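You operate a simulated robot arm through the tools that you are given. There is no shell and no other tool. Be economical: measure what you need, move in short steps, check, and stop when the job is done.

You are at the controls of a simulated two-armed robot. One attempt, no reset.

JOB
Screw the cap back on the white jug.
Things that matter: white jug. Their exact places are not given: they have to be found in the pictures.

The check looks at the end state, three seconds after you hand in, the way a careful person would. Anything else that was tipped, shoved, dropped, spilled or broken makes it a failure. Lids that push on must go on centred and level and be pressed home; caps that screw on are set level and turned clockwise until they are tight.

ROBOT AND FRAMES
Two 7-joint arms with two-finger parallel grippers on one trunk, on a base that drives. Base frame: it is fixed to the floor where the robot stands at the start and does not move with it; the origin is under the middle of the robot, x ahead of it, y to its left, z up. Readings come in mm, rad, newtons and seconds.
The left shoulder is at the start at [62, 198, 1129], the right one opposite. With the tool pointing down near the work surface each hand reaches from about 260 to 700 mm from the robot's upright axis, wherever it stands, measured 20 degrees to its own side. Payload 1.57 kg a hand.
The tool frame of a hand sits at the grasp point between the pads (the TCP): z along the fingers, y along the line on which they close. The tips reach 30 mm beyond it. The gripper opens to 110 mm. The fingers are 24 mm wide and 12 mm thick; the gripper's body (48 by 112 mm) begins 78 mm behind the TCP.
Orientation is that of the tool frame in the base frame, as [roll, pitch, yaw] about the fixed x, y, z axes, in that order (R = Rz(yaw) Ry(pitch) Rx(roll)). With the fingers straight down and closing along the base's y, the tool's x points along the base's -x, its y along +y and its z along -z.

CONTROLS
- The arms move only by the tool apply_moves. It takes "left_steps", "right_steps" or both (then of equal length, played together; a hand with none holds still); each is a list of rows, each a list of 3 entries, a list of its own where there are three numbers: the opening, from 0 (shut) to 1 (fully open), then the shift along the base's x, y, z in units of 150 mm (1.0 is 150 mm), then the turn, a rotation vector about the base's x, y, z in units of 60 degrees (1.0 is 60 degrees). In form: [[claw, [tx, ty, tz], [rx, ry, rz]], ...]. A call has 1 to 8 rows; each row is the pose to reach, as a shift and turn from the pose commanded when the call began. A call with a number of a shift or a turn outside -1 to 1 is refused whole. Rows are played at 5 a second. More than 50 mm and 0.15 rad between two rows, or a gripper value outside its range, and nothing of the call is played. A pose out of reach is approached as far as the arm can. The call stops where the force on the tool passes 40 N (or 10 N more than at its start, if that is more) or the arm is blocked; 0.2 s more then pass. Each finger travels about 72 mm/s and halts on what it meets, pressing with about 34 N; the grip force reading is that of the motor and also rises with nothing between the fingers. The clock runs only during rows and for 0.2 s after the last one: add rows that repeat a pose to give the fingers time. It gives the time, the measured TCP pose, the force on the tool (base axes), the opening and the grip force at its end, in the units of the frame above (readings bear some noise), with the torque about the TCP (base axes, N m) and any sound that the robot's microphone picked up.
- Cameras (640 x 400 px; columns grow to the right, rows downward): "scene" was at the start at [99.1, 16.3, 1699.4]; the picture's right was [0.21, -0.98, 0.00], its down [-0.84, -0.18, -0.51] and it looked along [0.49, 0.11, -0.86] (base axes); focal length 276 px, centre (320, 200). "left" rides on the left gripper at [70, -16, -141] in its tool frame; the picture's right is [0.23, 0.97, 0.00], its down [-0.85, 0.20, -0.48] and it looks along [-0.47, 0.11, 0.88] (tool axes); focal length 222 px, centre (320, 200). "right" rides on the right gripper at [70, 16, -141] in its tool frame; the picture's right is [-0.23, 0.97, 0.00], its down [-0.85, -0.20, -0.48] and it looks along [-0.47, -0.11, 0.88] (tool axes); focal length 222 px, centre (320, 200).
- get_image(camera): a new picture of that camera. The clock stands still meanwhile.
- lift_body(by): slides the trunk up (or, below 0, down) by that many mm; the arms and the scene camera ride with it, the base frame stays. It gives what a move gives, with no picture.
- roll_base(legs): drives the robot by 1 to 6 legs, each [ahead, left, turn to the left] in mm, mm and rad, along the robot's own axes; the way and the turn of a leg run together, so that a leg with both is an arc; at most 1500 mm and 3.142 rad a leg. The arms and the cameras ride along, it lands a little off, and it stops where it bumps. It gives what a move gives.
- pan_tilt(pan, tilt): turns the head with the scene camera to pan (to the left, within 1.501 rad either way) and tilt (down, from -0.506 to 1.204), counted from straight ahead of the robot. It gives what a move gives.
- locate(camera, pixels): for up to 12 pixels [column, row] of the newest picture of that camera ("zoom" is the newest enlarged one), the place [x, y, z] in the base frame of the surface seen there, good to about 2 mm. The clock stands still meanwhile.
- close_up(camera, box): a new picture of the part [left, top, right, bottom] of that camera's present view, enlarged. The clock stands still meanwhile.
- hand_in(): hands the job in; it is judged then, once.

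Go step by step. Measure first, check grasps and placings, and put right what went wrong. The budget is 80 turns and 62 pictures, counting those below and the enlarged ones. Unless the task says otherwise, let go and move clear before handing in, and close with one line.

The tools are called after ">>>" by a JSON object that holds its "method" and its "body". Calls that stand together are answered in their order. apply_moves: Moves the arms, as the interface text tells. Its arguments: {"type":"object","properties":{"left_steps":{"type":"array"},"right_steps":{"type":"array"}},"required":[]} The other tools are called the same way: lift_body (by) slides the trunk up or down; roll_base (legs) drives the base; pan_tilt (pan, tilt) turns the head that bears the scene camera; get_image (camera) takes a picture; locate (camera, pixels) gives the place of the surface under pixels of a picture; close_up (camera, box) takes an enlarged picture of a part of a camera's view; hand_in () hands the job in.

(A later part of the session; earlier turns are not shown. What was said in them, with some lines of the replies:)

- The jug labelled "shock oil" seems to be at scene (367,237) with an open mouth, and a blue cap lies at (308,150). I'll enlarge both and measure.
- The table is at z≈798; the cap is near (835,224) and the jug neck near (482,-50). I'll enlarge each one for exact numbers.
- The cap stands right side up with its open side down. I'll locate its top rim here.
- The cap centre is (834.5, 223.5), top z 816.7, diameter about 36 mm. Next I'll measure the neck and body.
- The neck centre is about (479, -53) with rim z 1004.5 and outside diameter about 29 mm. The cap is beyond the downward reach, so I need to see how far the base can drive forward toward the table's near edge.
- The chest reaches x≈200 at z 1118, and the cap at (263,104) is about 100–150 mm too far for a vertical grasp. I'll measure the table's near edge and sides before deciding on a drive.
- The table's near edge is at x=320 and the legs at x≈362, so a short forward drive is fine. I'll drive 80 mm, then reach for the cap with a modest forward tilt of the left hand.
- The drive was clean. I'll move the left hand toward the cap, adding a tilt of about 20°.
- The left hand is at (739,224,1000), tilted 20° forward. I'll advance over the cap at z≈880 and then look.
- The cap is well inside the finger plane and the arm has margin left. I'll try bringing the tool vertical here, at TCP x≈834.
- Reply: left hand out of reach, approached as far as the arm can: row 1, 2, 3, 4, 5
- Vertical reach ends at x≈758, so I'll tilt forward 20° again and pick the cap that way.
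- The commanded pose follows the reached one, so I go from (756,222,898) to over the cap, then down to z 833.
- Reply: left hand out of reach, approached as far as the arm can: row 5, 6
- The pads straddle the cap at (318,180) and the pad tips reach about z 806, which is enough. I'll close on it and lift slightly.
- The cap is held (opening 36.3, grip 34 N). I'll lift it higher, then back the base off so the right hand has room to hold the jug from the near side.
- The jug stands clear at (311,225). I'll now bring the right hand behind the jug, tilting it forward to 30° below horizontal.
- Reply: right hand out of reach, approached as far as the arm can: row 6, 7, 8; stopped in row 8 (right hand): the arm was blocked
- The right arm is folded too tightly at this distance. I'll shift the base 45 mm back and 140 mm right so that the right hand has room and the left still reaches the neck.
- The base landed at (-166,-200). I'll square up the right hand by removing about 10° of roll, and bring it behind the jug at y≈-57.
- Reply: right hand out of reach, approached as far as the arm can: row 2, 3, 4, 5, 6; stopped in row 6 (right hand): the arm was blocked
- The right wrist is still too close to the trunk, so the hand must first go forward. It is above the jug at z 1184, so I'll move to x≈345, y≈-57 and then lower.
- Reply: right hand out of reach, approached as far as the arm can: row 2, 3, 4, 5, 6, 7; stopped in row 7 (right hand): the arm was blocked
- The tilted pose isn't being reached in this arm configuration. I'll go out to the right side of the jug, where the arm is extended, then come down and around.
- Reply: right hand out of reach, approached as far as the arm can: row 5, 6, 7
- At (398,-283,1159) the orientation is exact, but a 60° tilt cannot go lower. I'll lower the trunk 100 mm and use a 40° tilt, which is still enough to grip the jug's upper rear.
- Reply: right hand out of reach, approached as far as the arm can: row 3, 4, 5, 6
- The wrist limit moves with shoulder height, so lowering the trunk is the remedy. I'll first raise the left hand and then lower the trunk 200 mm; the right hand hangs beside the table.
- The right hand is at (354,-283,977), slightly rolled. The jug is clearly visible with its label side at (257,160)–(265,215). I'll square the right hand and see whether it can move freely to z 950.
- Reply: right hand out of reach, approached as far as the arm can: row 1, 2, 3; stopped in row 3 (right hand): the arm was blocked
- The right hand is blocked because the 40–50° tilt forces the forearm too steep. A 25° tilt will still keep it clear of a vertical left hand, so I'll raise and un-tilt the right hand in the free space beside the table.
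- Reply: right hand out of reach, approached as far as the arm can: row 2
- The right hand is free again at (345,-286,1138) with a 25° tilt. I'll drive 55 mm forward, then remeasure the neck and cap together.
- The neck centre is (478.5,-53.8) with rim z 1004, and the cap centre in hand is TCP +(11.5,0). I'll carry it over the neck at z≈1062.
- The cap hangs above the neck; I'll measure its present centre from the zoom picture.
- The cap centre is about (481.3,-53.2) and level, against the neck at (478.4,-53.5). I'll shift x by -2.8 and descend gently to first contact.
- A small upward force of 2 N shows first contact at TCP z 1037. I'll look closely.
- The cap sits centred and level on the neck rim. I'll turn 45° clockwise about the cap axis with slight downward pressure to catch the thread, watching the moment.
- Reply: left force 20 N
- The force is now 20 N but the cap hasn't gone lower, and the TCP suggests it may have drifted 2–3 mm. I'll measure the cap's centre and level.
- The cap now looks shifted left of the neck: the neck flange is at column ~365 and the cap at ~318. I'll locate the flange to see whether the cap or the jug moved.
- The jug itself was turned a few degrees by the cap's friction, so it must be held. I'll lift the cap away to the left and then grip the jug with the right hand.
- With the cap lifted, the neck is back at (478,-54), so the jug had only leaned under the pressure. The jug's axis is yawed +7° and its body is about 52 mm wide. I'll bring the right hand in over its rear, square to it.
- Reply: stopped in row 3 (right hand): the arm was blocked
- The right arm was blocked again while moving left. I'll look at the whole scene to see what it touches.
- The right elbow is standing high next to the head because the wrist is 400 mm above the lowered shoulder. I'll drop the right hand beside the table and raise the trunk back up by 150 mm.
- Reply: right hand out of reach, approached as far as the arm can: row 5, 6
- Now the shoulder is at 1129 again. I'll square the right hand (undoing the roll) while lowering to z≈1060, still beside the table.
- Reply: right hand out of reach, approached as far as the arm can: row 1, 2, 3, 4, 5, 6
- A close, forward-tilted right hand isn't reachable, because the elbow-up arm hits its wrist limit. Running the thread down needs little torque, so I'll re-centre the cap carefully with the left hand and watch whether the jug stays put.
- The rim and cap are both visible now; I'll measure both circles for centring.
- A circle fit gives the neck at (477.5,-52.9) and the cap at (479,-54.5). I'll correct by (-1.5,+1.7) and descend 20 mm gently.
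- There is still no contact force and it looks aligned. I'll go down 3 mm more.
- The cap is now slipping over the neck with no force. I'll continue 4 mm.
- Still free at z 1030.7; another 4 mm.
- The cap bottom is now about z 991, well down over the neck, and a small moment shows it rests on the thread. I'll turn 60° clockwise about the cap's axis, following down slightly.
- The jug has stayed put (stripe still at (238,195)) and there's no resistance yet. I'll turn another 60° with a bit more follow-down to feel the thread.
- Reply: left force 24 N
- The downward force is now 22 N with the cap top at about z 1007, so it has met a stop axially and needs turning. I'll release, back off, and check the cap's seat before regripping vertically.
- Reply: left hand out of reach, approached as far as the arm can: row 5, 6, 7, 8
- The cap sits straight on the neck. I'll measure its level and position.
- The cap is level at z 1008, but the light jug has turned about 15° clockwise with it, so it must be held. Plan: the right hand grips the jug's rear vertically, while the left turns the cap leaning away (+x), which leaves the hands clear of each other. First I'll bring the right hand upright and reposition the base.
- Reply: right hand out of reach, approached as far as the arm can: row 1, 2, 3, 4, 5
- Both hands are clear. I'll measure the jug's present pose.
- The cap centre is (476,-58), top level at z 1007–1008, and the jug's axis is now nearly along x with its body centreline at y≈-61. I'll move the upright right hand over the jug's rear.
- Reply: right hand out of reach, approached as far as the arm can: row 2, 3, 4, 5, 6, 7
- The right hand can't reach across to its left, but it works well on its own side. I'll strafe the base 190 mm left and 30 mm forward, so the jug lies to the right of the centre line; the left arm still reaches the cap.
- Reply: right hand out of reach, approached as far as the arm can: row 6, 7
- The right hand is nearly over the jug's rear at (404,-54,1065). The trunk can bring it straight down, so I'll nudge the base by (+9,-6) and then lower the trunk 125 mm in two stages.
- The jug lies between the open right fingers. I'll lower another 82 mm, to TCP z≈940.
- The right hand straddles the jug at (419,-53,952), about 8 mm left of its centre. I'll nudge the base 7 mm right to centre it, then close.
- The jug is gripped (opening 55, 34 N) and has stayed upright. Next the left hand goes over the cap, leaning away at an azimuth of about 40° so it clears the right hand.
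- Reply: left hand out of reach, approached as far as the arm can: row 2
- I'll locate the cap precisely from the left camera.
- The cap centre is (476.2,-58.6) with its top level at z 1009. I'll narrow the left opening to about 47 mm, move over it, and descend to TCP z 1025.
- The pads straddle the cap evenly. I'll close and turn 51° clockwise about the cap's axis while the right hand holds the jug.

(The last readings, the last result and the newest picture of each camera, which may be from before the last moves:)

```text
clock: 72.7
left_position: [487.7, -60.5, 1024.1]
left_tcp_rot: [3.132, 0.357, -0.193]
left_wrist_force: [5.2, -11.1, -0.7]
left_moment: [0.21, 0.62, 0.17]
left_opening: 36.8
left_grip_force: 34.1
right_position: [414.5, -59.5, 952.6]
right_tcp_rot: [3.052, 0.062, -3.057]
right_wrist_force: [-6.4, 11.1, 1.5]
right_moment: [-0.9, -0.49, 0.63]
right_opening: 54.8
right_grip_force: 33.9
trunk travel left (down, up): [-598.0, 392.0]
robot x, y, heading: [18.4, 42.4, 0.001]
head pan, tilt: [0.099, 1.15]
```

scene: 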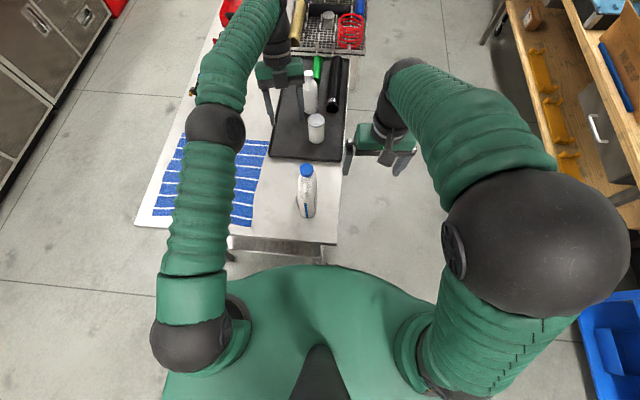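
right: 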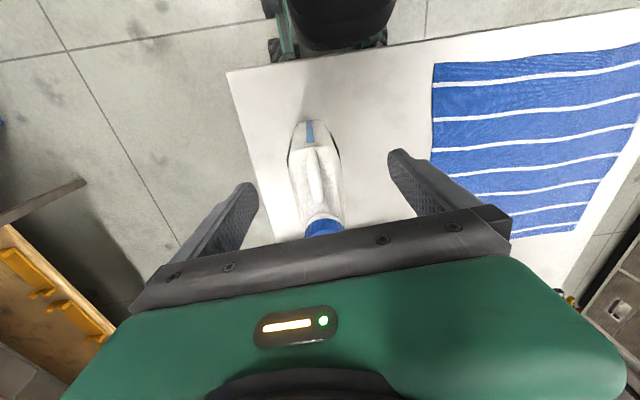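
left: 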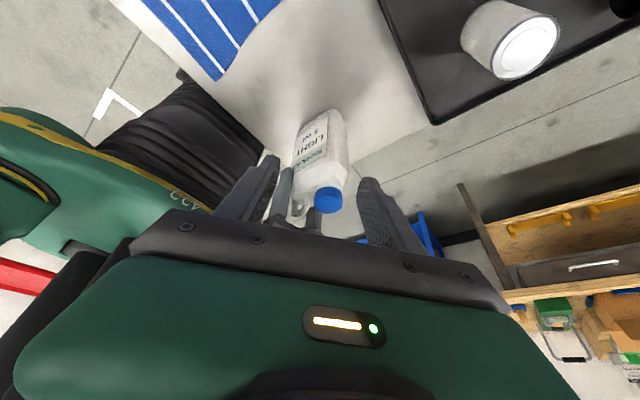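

The turn went through with little torque about the cap axis and the jug stayed held. I'll open, swing back 51°, regrip and turn again.

>>> {"method": "apply_moves", "body": {"left_steps": [[0.43, [0, 0, 0], [0, 0, 0]], [0.43, [0, 0, 0], [0, 0, 0]], [0.43, [0.0013, 0.0109, 0], [0, 0, 0.1417]], [0.43, [0.0009, 0.0219, 0.001], [0, 0, 0.2833]], [0.43, [-0.001, 0.0327, 0.002], [0, 0, 0.425]], [0.43, [-0.0045, 0.0431, 0.003], [0, 0, 0.5667]], [0.43, [-0.0096, 0.0528, 0.004], [0, 0, 0.7083]], [0.43, [-0.016, 0.0617, 0.004], [0, 0, 0.85]]]}}

>>> {"method": "apply_moves", "body": {"left_steps": [[0, [0, 0, 0], [0, 0, 0]], [0, [0, 0, 0], [0, 0, 0]], [0, [0.0064, -0.0089, 0], [0, 0, -0.1417]], [0, [0.0115, -0.0186, -0.001], [0, 0, -0.2833]], [0, [0.015, -0.029, -0.002], [0, 0, -0.425]], [0, [0.0169, -0.0398, -0.003], [0, 0, -0.5667]], [0, [0.0173, -0.0507, -0.004], [0, 0, -0.7083]], [0, [0.016, -0.0617, -0.004], [0, 0, -0.85]]]}}

>>> {"method": "close_up", "body": {"camera": "left", "box": [220, 80, 420, 220]}}

```text
clock: 74.5
left_position: [484.7, -51.2, 1024.2]
left_tcp_rot: [3.134, 0.354, 0.702]
left_wrist_force: [0.7, 0.7, -0.7]
left_moment: [-0.02, -0.01, 0.01]
left_opening: 47.5
left_grip_force: 0.2
right_position: [415.2, -61.0, 952.9]
right_tcp_rot: [3.054, 0.062, -3.06]
right_wrist_force: [0.2, -4.8, 5.5]
right_moment: [-0.89, -0.04, -0.04]
right_opening: 54.3
right_grip_force: 34.0
trunk travel left (down, up): [-598.0, 392.0]
robot x, y, heading: [20.5, 44.6, 0.0]
head pan, tilt: [0.099, 1.15]
```

```text
clock: 76.3
left_position: [487.6, -61.4, 1023.6]
left_tcp_rot: [3.132, 0.355, -0.192]
left_wrist_force: [4.8, -10.7, 0.6]
left_moment: [0.09, 0.61, 0.18]
left_opening: 36.7
left_grip_force: 33.4
right_position: [412.8, -60.4, 953.4]
right_tcp_rot: [3.052, 0.062, -3.06]
right_wrist_force: [-8.1, 12.2, 1.4]
right_moment: [-0.9, -0.33, 0.6]
right_opening: 54.3
right_grip_force: 34.1
trunk travel left (down, up): [-598.0, 392.0]
robot x, y, heading: [21.1, 40.8, -0.002]
head pan, tilt: [0.099, 1.15]
```

```text
2.86 times, centred on (320, 150) of left
```

zoom: 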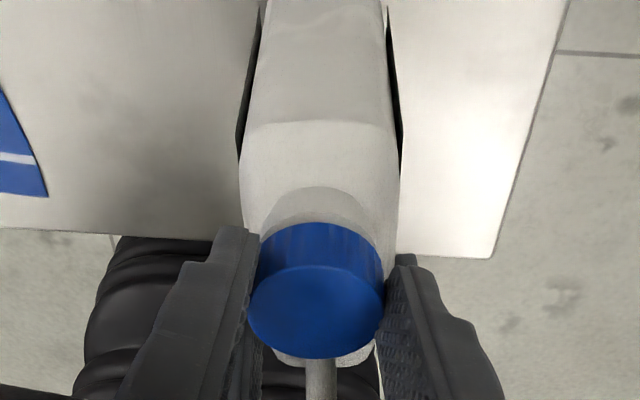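

The cap turns with constant light torque and hasn't clearly moved down. I'll repeat the stroke with about 2 mm of downward press, so the thread takes hold.

>>> {"method": "apply_moves", "body": {"left_steps": [[0.43, [0, 0, 0], [0, 0, 0]], [0.43, [0, 0, 0], [0, 0, 0]], [0.43, [0.0013, 0.0109, 0], [0, 0, 0.1417]], [0.43, [0.0009, 0.0219, 0.001], [0, 0, 0.2833]], [0.43, [-0.001, 0.0327, 0.002], [0, 0, 0.425]], [0.43, [-0.0045, 0.0431, 0.003], [0, 0, 0.5667]], [0.43, [-0.0096, 0.0528, 0.004], [0, 0, 0.7083]], [0.43, [-0.016, 0.0617, 0.004], [0, 0, 0.85]]]}}

>>> {"method": "apply_moves", "body": {"left_steps": [[0, [0, 0, 0], [0, 0, 0]], [0, [0, 0, -0.008], [0, 0, 0]], [0, [0.0064, -0.0089, -0.013], [0, 0, -0.1417]], [0, [0.0115, -0.0186, -0.015], [0, 0, -0.2833]], [0, [0.015, -0.029, -0.016], [0, 0, -0.425]], [0, [0.0169, -0.0398, -0.017], [0, 0, -0.5667]], [0, [0.0173, -0.0507, -0.018], [0, 0, -0.7083]], [0, [0.016, -0.0617, -0.018], [0, 0, -0.85]]]}}

```text
clock: 78.1
left_position: [485.4, -50.5, 1024.4]
left_tcp_rot: [3.135, 0.354, 0.702]
left_wrist_force: [0.0, 0.2, 0.0]
left_moment: [-0.01, 0.0, -0.02]
left_opening: 47.1
left_grip_force: 0.0
right_position: [413.9, -61.0, 954.3]
right_tcp_rot: [3.053, 0.061, -3.058]
right_wrist_force: [2.6, -5.2, 7.9]
right_moment: [-0.92, -0.24, -0.08]
right_opening: 53.9
right_grip_force: 34.0
trunk travel left (down, up): [-598.0, 392.0]
robot x, y, heading: [22.6, 43.4, 0.0]
head pan, tilt: [0.099, 1.15]
```

```text
clock: 79.9
left_position: [487.5, -59.6, 1022.1]
left_tcp_rot: [3.133, 0.356, -0.192]
left_wrist_force: [2.4, -12.8, 20.0]
left_moment: [0.08, 0.5, 0.74]
left_opening: 36.9
left_grip_force: 34.0
right_position: [412.0, -60.0, 954.1]
right_tcp_rot: [3.052, 0.06, -3.061]
right_wrist_force: [-2.6, 13.4, -4.1]
right_moment: [-1.06, 0.78, 0.11]
right_opening: 54.0
right_grip_force: 33.9
trunk travel left (down, up): [-598.0, 392.0]
robot x, y, heading: [18.9, 44.6, -0.001]
head pan, tilt: [0.099, 1.15]
```

The torque rose to 0.74 N·m with z lower by about 2 mm, so the thread is taking. I'll do another stroke with press and check with pictures.

>>> {"method": "apply_moves", "body": {"left_steps": [[0.43, [0, 0, 0], [0, 0, 0]], [0.43, [0, 0, 0], [0, 0, 0]], [0.43, [0.0013, 0.0109, 0.001], [0, 0, 0.1417]], [0.43, [0.0009, 0.0219, 0.002], [0, 0, 0.2833]], [0.43, [-0.001, 0.0327, 0.003], [0, 0, 0.425]], [0.43, [-0.0045, 0.0431, 0.004], [0, 0, 0.5667]], [0.43, [-0.0096, 0.0528, 0.005], [0, 0, 0.7083]], [0.43, [-0.016, 0.0617, 0.005], [0, 0, 0.85]]]}}

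>>> {"method": "close_up", "body": {"camera": "left", "box": [270, 110, 370, 220]}}

>>> {"method": "locate", "body": {"camera": "zoom", "pixels": [[240, 280], [400, 285], [320, 340], [320, 240], [320, 290], [320, 195], [340, 150], [340, 165], [80, 160]]}}

```text
clock: 81.7
left_position: [485.3, -51.3, 1022.8]
left_tcp_rot: [3.135, 0.355, 0.7]
left_wrist_force: [-0.2, -0.4, -0.1]
left_moment: [0.01, 0.03, -0.02]
left_opening: 47.3
left_grip_force: 0.1
right_position: [415.5, -61.3, 954.1]
right_tcp_rot: [3.054, 0.063, -3.059]
right_wrist_force: [2.5, -3.8, 12.1]
right_moment: [-0.75, -0.33, 0.0]
right_opening: 53.5
right_grip_force: 34.4
trunk travel left (down, up): [-598.0, 392.0]
robot x, y, heading: [21.5, 44.2, -0.004]
head pan, tilt: [0.099, 1.15]
```

```text
3.64 times, centred on (320, 165) of left
```

zoom: 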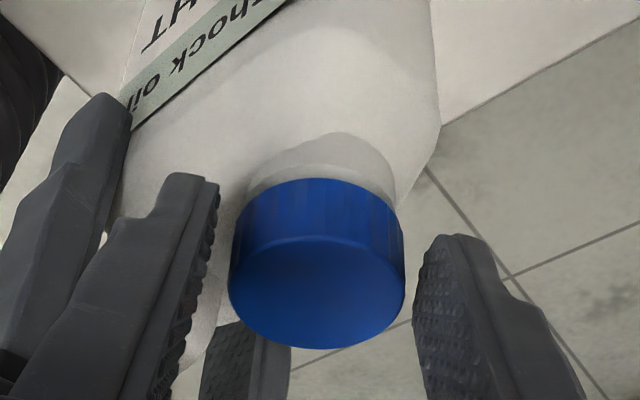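

```text
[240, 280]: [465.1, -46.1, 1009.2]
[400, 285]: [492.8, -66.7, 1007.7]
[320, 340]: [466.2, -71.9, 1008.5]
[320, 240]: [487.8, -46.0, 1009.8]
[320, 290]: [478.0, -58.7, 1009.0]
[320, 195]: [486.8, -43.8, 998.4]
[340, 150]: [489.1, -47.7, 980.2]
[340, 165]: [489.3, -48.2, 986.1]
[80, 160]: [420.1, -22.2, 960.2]
```

The cap top remains level at z≈1009. To see whether it's already tight, I'll grip and turn just 25° with a light press, and read the torque.

>>> {"method": "apply_moves", "body": {"left_steps": [[0, [0, 0, 0], [0, 0, 0]], [0, [0, 0, -0.004], [0, 0, 0]], [0, [0.0064, -0.0089, -0.006], [0, 0, -0.1417]], [0, [0.0115, -0.0186, -0.008], [0, 0, -0.2833]], [0, [0.015, -0.029, -0.01], [0, 0, -0.425]]]}}

>>> {"method": "apply_moves", "body": {"left_steps": [[0, [0.0019, -0.0108, -0.001], [0, 0, -0.1417]], [0, [0.0023, -0.0217, -0.002], [0, 0, -0.2833]], [0, [0.001, -0.0327, -0.002], [0, 0, -0.425]]]}}

```text
clock: 82.9
left_position: [488.2, -55.7, 1021.0]
left_tcp_rot: [3.133, 0.355, 0.252]
left_wrist_force: [7.8, -7.7, 6.4]
left_moment: [0.1, 0.25, 0.86]
left_opening: 37.0
left_grip_force: 33.5
right_position: [413.8, -61.1, 953.9]
right_tcp_rot: [3.054, 0.06, -3.057]
right_wrist_force: [-5.7, 6.6, 4.0]
right_moment: [-0.97, -0.39, -0.2]
right_opening: 53.9
right_grip_force: 33.8
trunk travel left (down, up): [-598.0, 392.0]
robot x, y, heading: [21.7, 42.7, -0.001]
head pan, tilt: [0.099, 1.15]
```

```text
clock: 83.7
left_position: [487.0, -61.4, 1021.8]
left_tcp_rot: [3.132, 0.356, -0.194]
left_wrist_force: [4.5, -16.6, 6.6]
left_moment: [0.11, 0.11, 0.96]
left_opening: 37.3
left_grip_force: 34.1
right_position: [413.9, -59.8, 954.2]
right_tcp_rot: [3.054, 0.06, -3.057]
right_wrist_force: [-7.3, 18.0, -2.7]
right_moment: [-1.11, 0.66, 0.24]
right_opening: 54.2
right_grip_force: 34.2
trunk travel left (down, up): [-598.0, 392.0]
robot x, y, heading: [18.9, 43.9, 0.003]
head pan, tilt: [0.099, 1.15]
```

The torque now climbs to 0.86–0.96 N·m with only 6 N of press, against 0.18 when it ran free, so the cap is coming tight. One more stroke to confirm.

>>> {"method": "apply_moves", "body": {"left_steps": [[0.43, [0, 0, 0], [0, 0, 0]], [0.43, [0, 0, 0], [0, 0, 0]], [0.43, [0.0013, 0.0109, 0.001], [0, 0, 0.1417]], [0.43, [0.0009, 0.0219, 0.002], [0, 0, 0.2833]], [0.43, [-0.001, 0.0327, 0.003], [0, 0, 0.425]], [0.43, [-0.0045, 0.0431, 0.004], [0, 0, 0.5667]], [0.43, [-0.0096, 0.0528, 0.005], [0, 0, 0.7083]], [0.43, [-0.016, 0.0617, 0.005], [0, 0, 0.85]]]}}

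>>> {"method": "close_up", "body": {"camera": "left", "box": [270, 110, 370, 220]}}

>>> {"method": "apply_moves", "body": {"left_steps": [[0, [0, 0, 0], [0, 0, 0]], [0, [0, 0, 0], [0, 0, 0]], [0, [0.0064, -0.0089, -0.001], [0, 0, -0.1417]], [0, [0.0115, -0.0186, -0.003], [0, 0, -0.2833]]]}}

>>> {"method": "close_up", "body": {"camera": "left", "box": [270, 110, 370, 220]}}

```text
clock: 85.5
left_position: [486.2, -51.0, 1022.3]
left_tcp_rot: [3.133, 0.354, 0.702]
left_wrist_force: [-1.5, 0.5, 0.0]
left_moment: [0.0, 0.02, 0.03]
left_opening: 47.1
left_grip_force: 0.0
right_position: [414.3, -61.8, 954.5]
right_tcp_rot: [3.055, 0.061, -3.06]
right_wrist_force: [4.2, -2.0, 9.2]
right_moment: [-0.59, -0.47, 0.02]
right_opening: 53.7
right_grip_force: 33.6
trunk travel left (down, up): [-598.0, 392.0]
robot x, y, heading: [19.2, 47.5, 0.001]
head pan, tilt: [0.099, 1.15]
```

```text
3.64 times, centred on (320, 165) of left
```

zoom: 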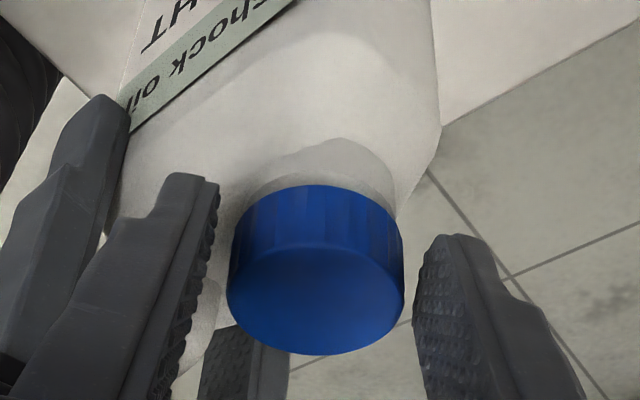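

```text
clock: 86.5
left_position: [486.6, -54.0, 1023.0]
left_tcp_rot: [3.13, 0.353, 0.404]
left_wrist_force: [15.0, -7.5, 4.7]
left_moment: [-0.07, -0.07, 0.75]
left_opening: 37.1
left_grip_force: 33.5
right_position: [412.9, -60.1, 952.7]
right_tcp_rot: [3.052, 0.058, -3.056]
right_wrist_force: [-12.3, 5.3, 8.0]
right_moment: [-1.02, -0.83, -0.09]
right_opening: 53.5
right_grip_force: 34.0
trunk travel left (down, up): [-598.0, 392.0]
robot x, y, heading: [19.9, 43.8, -0.001]
head pan, tilt: [0.099, 1.15]
```

```text
3.64 times, centred on (320, 165) of left
```

zoom: 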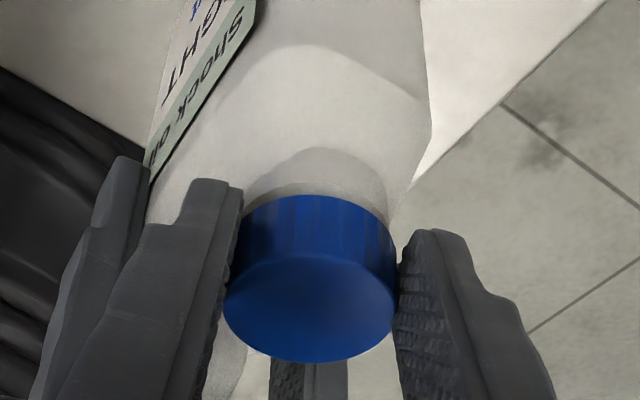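

After only 17° the torque is already 0.75 N·m, so the cap is tight. I'll finish this stroke to firm it, then read the torque once more.

>>> {"method": "apply_moves", "body": {"left_steps": [[0, [0.008, -0.0104, 0], [0, 0, -0.1417]], [0, [0.01, -0.0212, -0.001], [0, 0, -0.2833]], [0, [0.01, -0.0321, -0.001], [0, 0, -0.425]], [0, [0.01, -0.0321, -0.001], [0, 0, -0.425]]]}}

```text
clock: 87.5
left_position: [487.9, -60.0, 1021.7]
left_tcp_rot: [3.132, 0.355, -0.046]
left_wrist_force: [9.4, -18.9, 4.8]
left_moment: [-0.28, 0.0, 0.74]
left_opening: 37.3
left_grip_force: 33.8
right_position: [414.6, -58.7, 953.1]
right_tcp_rot: [3.055, 0.062, -3.056]
right_wrist_force: [-9.7, 20.0, -5.9]
right_moment: [-0.83, 0.22, 0.66]
right_opening: 54.2
right_grip_force: 33.9
trunk travel left (down, up): [-598.0, 392.0]
robot x, y, heading: [18.5, 41.6, 0.002]
head pan, tilt: [0.099, 1.15]
```

The torque holds at its plateau, so the fingers are slipping on a tight cap. I'll release with the left hand and lift it clear.

>>> {"method": "apply_moves", "body": {"left_steps": [[0.45, [0, 0, 0], [0, 0, 0]], [0.45, [0, 0, 0], [0, 0, 0]], [0.45, [0, 0, 0.15], [0, 0, 0]], [0.45, [0.05, 0, 0.4], [0, 0, 0]], [0.45, [0.1, 0.2, 0.6], [0, 0, 0]], [0.45, [0.2, 0.5, 0.65], [0, 0, 0]], [0.45, [0.2, 0.75, 0.65], [0, 0, 0]], [0.45, [0.2, 1.0, 0.65], [0, 0, 0]]]}}

>>> {"method": "close_up", "body": {"camera": "scene", "box": [310, 130, 430, 230]}}

>>> {"method": "get_image", "body": {"camera": "left"}}

```text
clock: 89.3
left_position: [517.8, 93.5, 1120.4]
left_tcp_rot: [3.133, 0.355, -0.044]
left_wrist_force: [-0.9, -0.9, 0.0]
left_moment: [-0.02, 0.02, -0.02]
left_opening: 49.6
left_grip_force: 0.0
right_position: [414.5, -60.2, 954.8]
right_tcp_rot: [3.056, 0.059, -3.059]
right_wrist_force: [-2.4, -5.5, 8.6]
right_moment: [-0.98, 0.55, -0.01]
right_opening: 53.7
right_grip_force: 34.0
trunk travel left (down, up): [-598.0, 392.0]
robot x, y, heading: [19.2, 39.9, -0.0]
head pan, tilt: [0.099, 1.15]
```

```text
4.00 times, centred on (370, 180) of scene
```

zoom: 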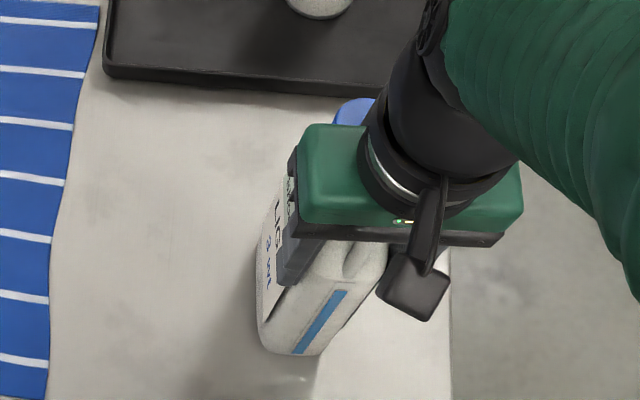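

```text
9 pictures are left
```

left: 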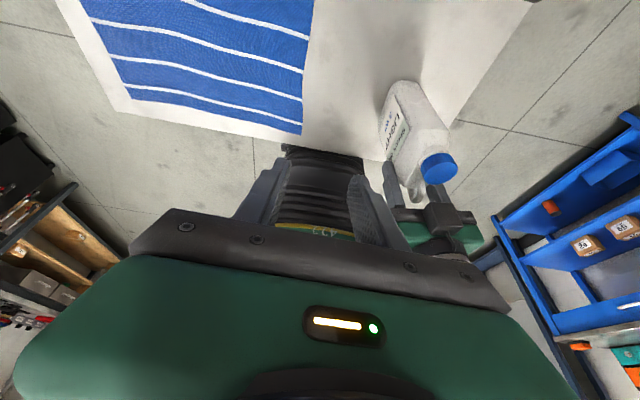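

The cap is on, and the jug stands in the right grip with at most about 2° of lean. I'll open the right hand gently and raise it straight up with the trunk.

>>> {"method": "apply_moves", "body": {"right_steps": [[0.5, [0, 0, 0], [0, 0, 0]], [0.52, [0, 0, 0], [0, 0, 0]], [0.55, [0, 0, 0], [0, 0, 0]], [0.65, [0, 0, 0], [0, 0, 0]], [0.8, [0, 0, 0], [0, 0, 0]], [0.95, [0, 0, 0], [0, 0, 0]], [0.95, [0, 0, 0], [0, 0, 0]]]}}

>>> {"method": "lift_body", "body": {"by": 130}}

>>> {"method": "get_image", "body": {"camera": "right"}}

```text
clock: 90.9
left_position: [518.5, 93.1, 1120.2]
left_tcp_rot: [3.133, 0.355, -0.044]
left_wrist_force: [-0.2, -0.4, 0.2]
left_moment: [0.0, 0.02, 0.0]
left_opening: 49.5
left_grip_force: 0.0
right_position: [413.0, -61.7, 953.2]
right_tcp_rot: [3.054, 0.061, -3.059]
right_wrist_force: [0.9, -0.6, -0.3]
right_moment: [0.0, 0.0, 0.03]
right_opening: 104.6
right_grip_force: 0.1
trunk travel left (down, up): [-598.0, 392.0]
robot x, y, heading: [18.4, 44.8, 0.006]
head pan, tilt: [0.099, 1.15]
```

```text
clock: 92.5
left_position: [518.0, 92.7, 1248.8]
left_tcp_rot: [3.133, 0.358, -0.042]
left_wrist_force: [0.3, -0.6, -0.5]
left_moment: [-0.03, -0.02, 0.0]
left_opening: 49.7
left_grip_force: 0.1
right_position: [413.6, -60.7, 1083.6]
right_tcp_rot: [3.057, 0.058, -3.058]
right_wrist_force: [0.5, -1.1, 0.4]
right_moment: [-0.02, 0.01, -0.03]
right_opening: 104.4
right_grip_force: 0.1
trunk travel left (down, up): [-728.0, 262.0]
robot x, y, heading: [23.1, 44.8, -0.0]
head pan, tilt: [0.099, 1.15]
```

```text
8 pictures are left
```

right: 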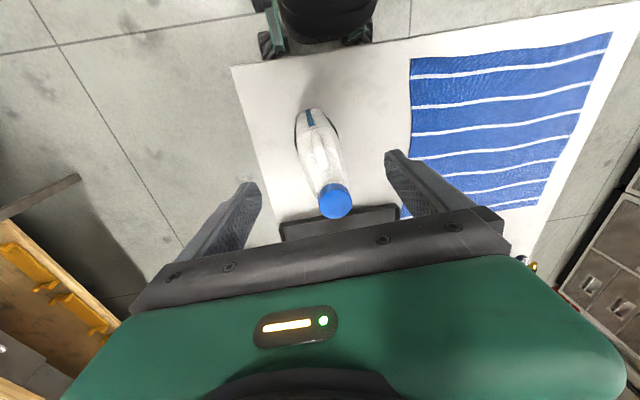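

The jug stands free with the cap on. I'll move the right hand off to the side and check the seat.

>>> {"method": "apply_moves", "body": {"right_steps": [[0.95, [0, -0.1, 0.15], [0, 0, 0]], [0.95, [0, -0.35, 0.3], [0, 0, 0]], [0.95, [0, -0.6, 0.3], [0, 0, 0]], [0.95, [0, -0.85, 0.3], [0, 0, 0]], [0.95, [0, -1.0, 0.3], [0, 0, 0]]]}}

>>> {"method": "get_image", "body": {"camera": "scene"}}

>>> {"method": "close_up", "body": {"camera": "scene", "box": [300, 140, 396, 220]}}

```text
clock: 93.7
left_position: [517.7, 91.3, 1250.8]
left_tcp_rot: [3.135, 0.355, -0.043]
left_wrist_force: [0.1, -0.8, 0.2]
left_moment: [0.02, 0.02, 0.01]
left_opening: 49.4
left_grip_force: 0.0
right_position: [415.2, -211.3, 1127.2]
right_tcp_rot: [3.054, 0.059, -3.057]
right_wrist_force: [0.0, 0.4, -0.3]
right_moment: [0.02, -0.03, 0.01]
right_opening: 104.4
right_grip_force: 0.0
trunk travel left (down, up): [-728.0, 262.0]
robot x, y, heading: [21.4, 45.1, -0.0]
head pan, tilt: [0.099, 1.15]
```

```text
7 pictures are left
```

scene: 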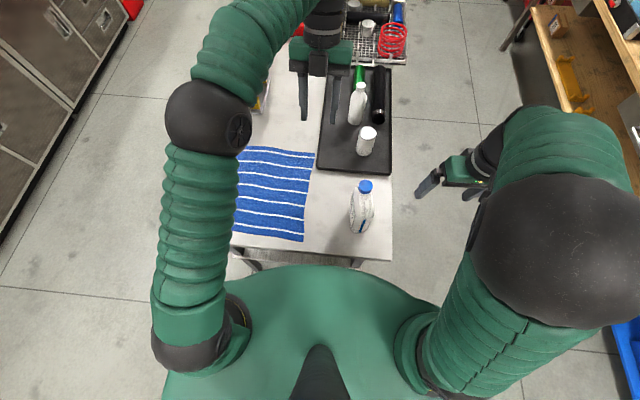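

```text
5.00 times, centred on (348, 180) of scene
```

zoom: 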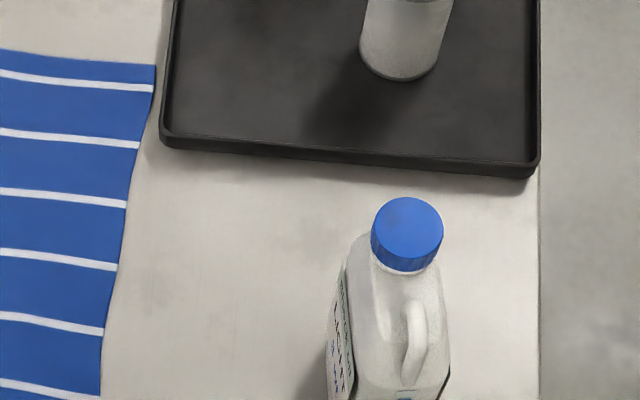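

>>> {"method": "locate", "body": {"camera": "zoom", "pixels": [[376, 226], [438, 230], [408, 201], [405, 255], [407, 230], [400, 268], [395, 275], [380, 270]]}}

```text
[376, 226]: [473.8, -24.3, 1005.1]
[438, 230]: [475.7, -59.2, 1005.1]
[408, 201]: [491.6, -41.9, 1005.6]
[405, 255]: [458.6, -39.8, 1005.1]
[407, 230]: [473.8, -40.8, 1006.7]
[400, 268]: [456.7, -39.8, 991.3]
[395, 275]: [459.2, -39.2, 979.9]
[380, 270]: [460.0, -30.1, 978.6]
```

The cap is on and tight: its top is level at z 1005 (all rim points within 1 mm), about 3 mm lower than before turning. The torque rose from 0.18 to a plateau of 0.75–0.96 N·m. The jug stands upright, nothing else has been disturbed, and both hands are clear, so I'm handing in.

>>> {"method": "hand_in", "body": {}}

```text
The job is handed in.
```

The cap is screwed back on the white jug, level and tight as far as the torque readings show. The jug stands upright about 13 mm from where it started and turned slightly, and both hands are clear.
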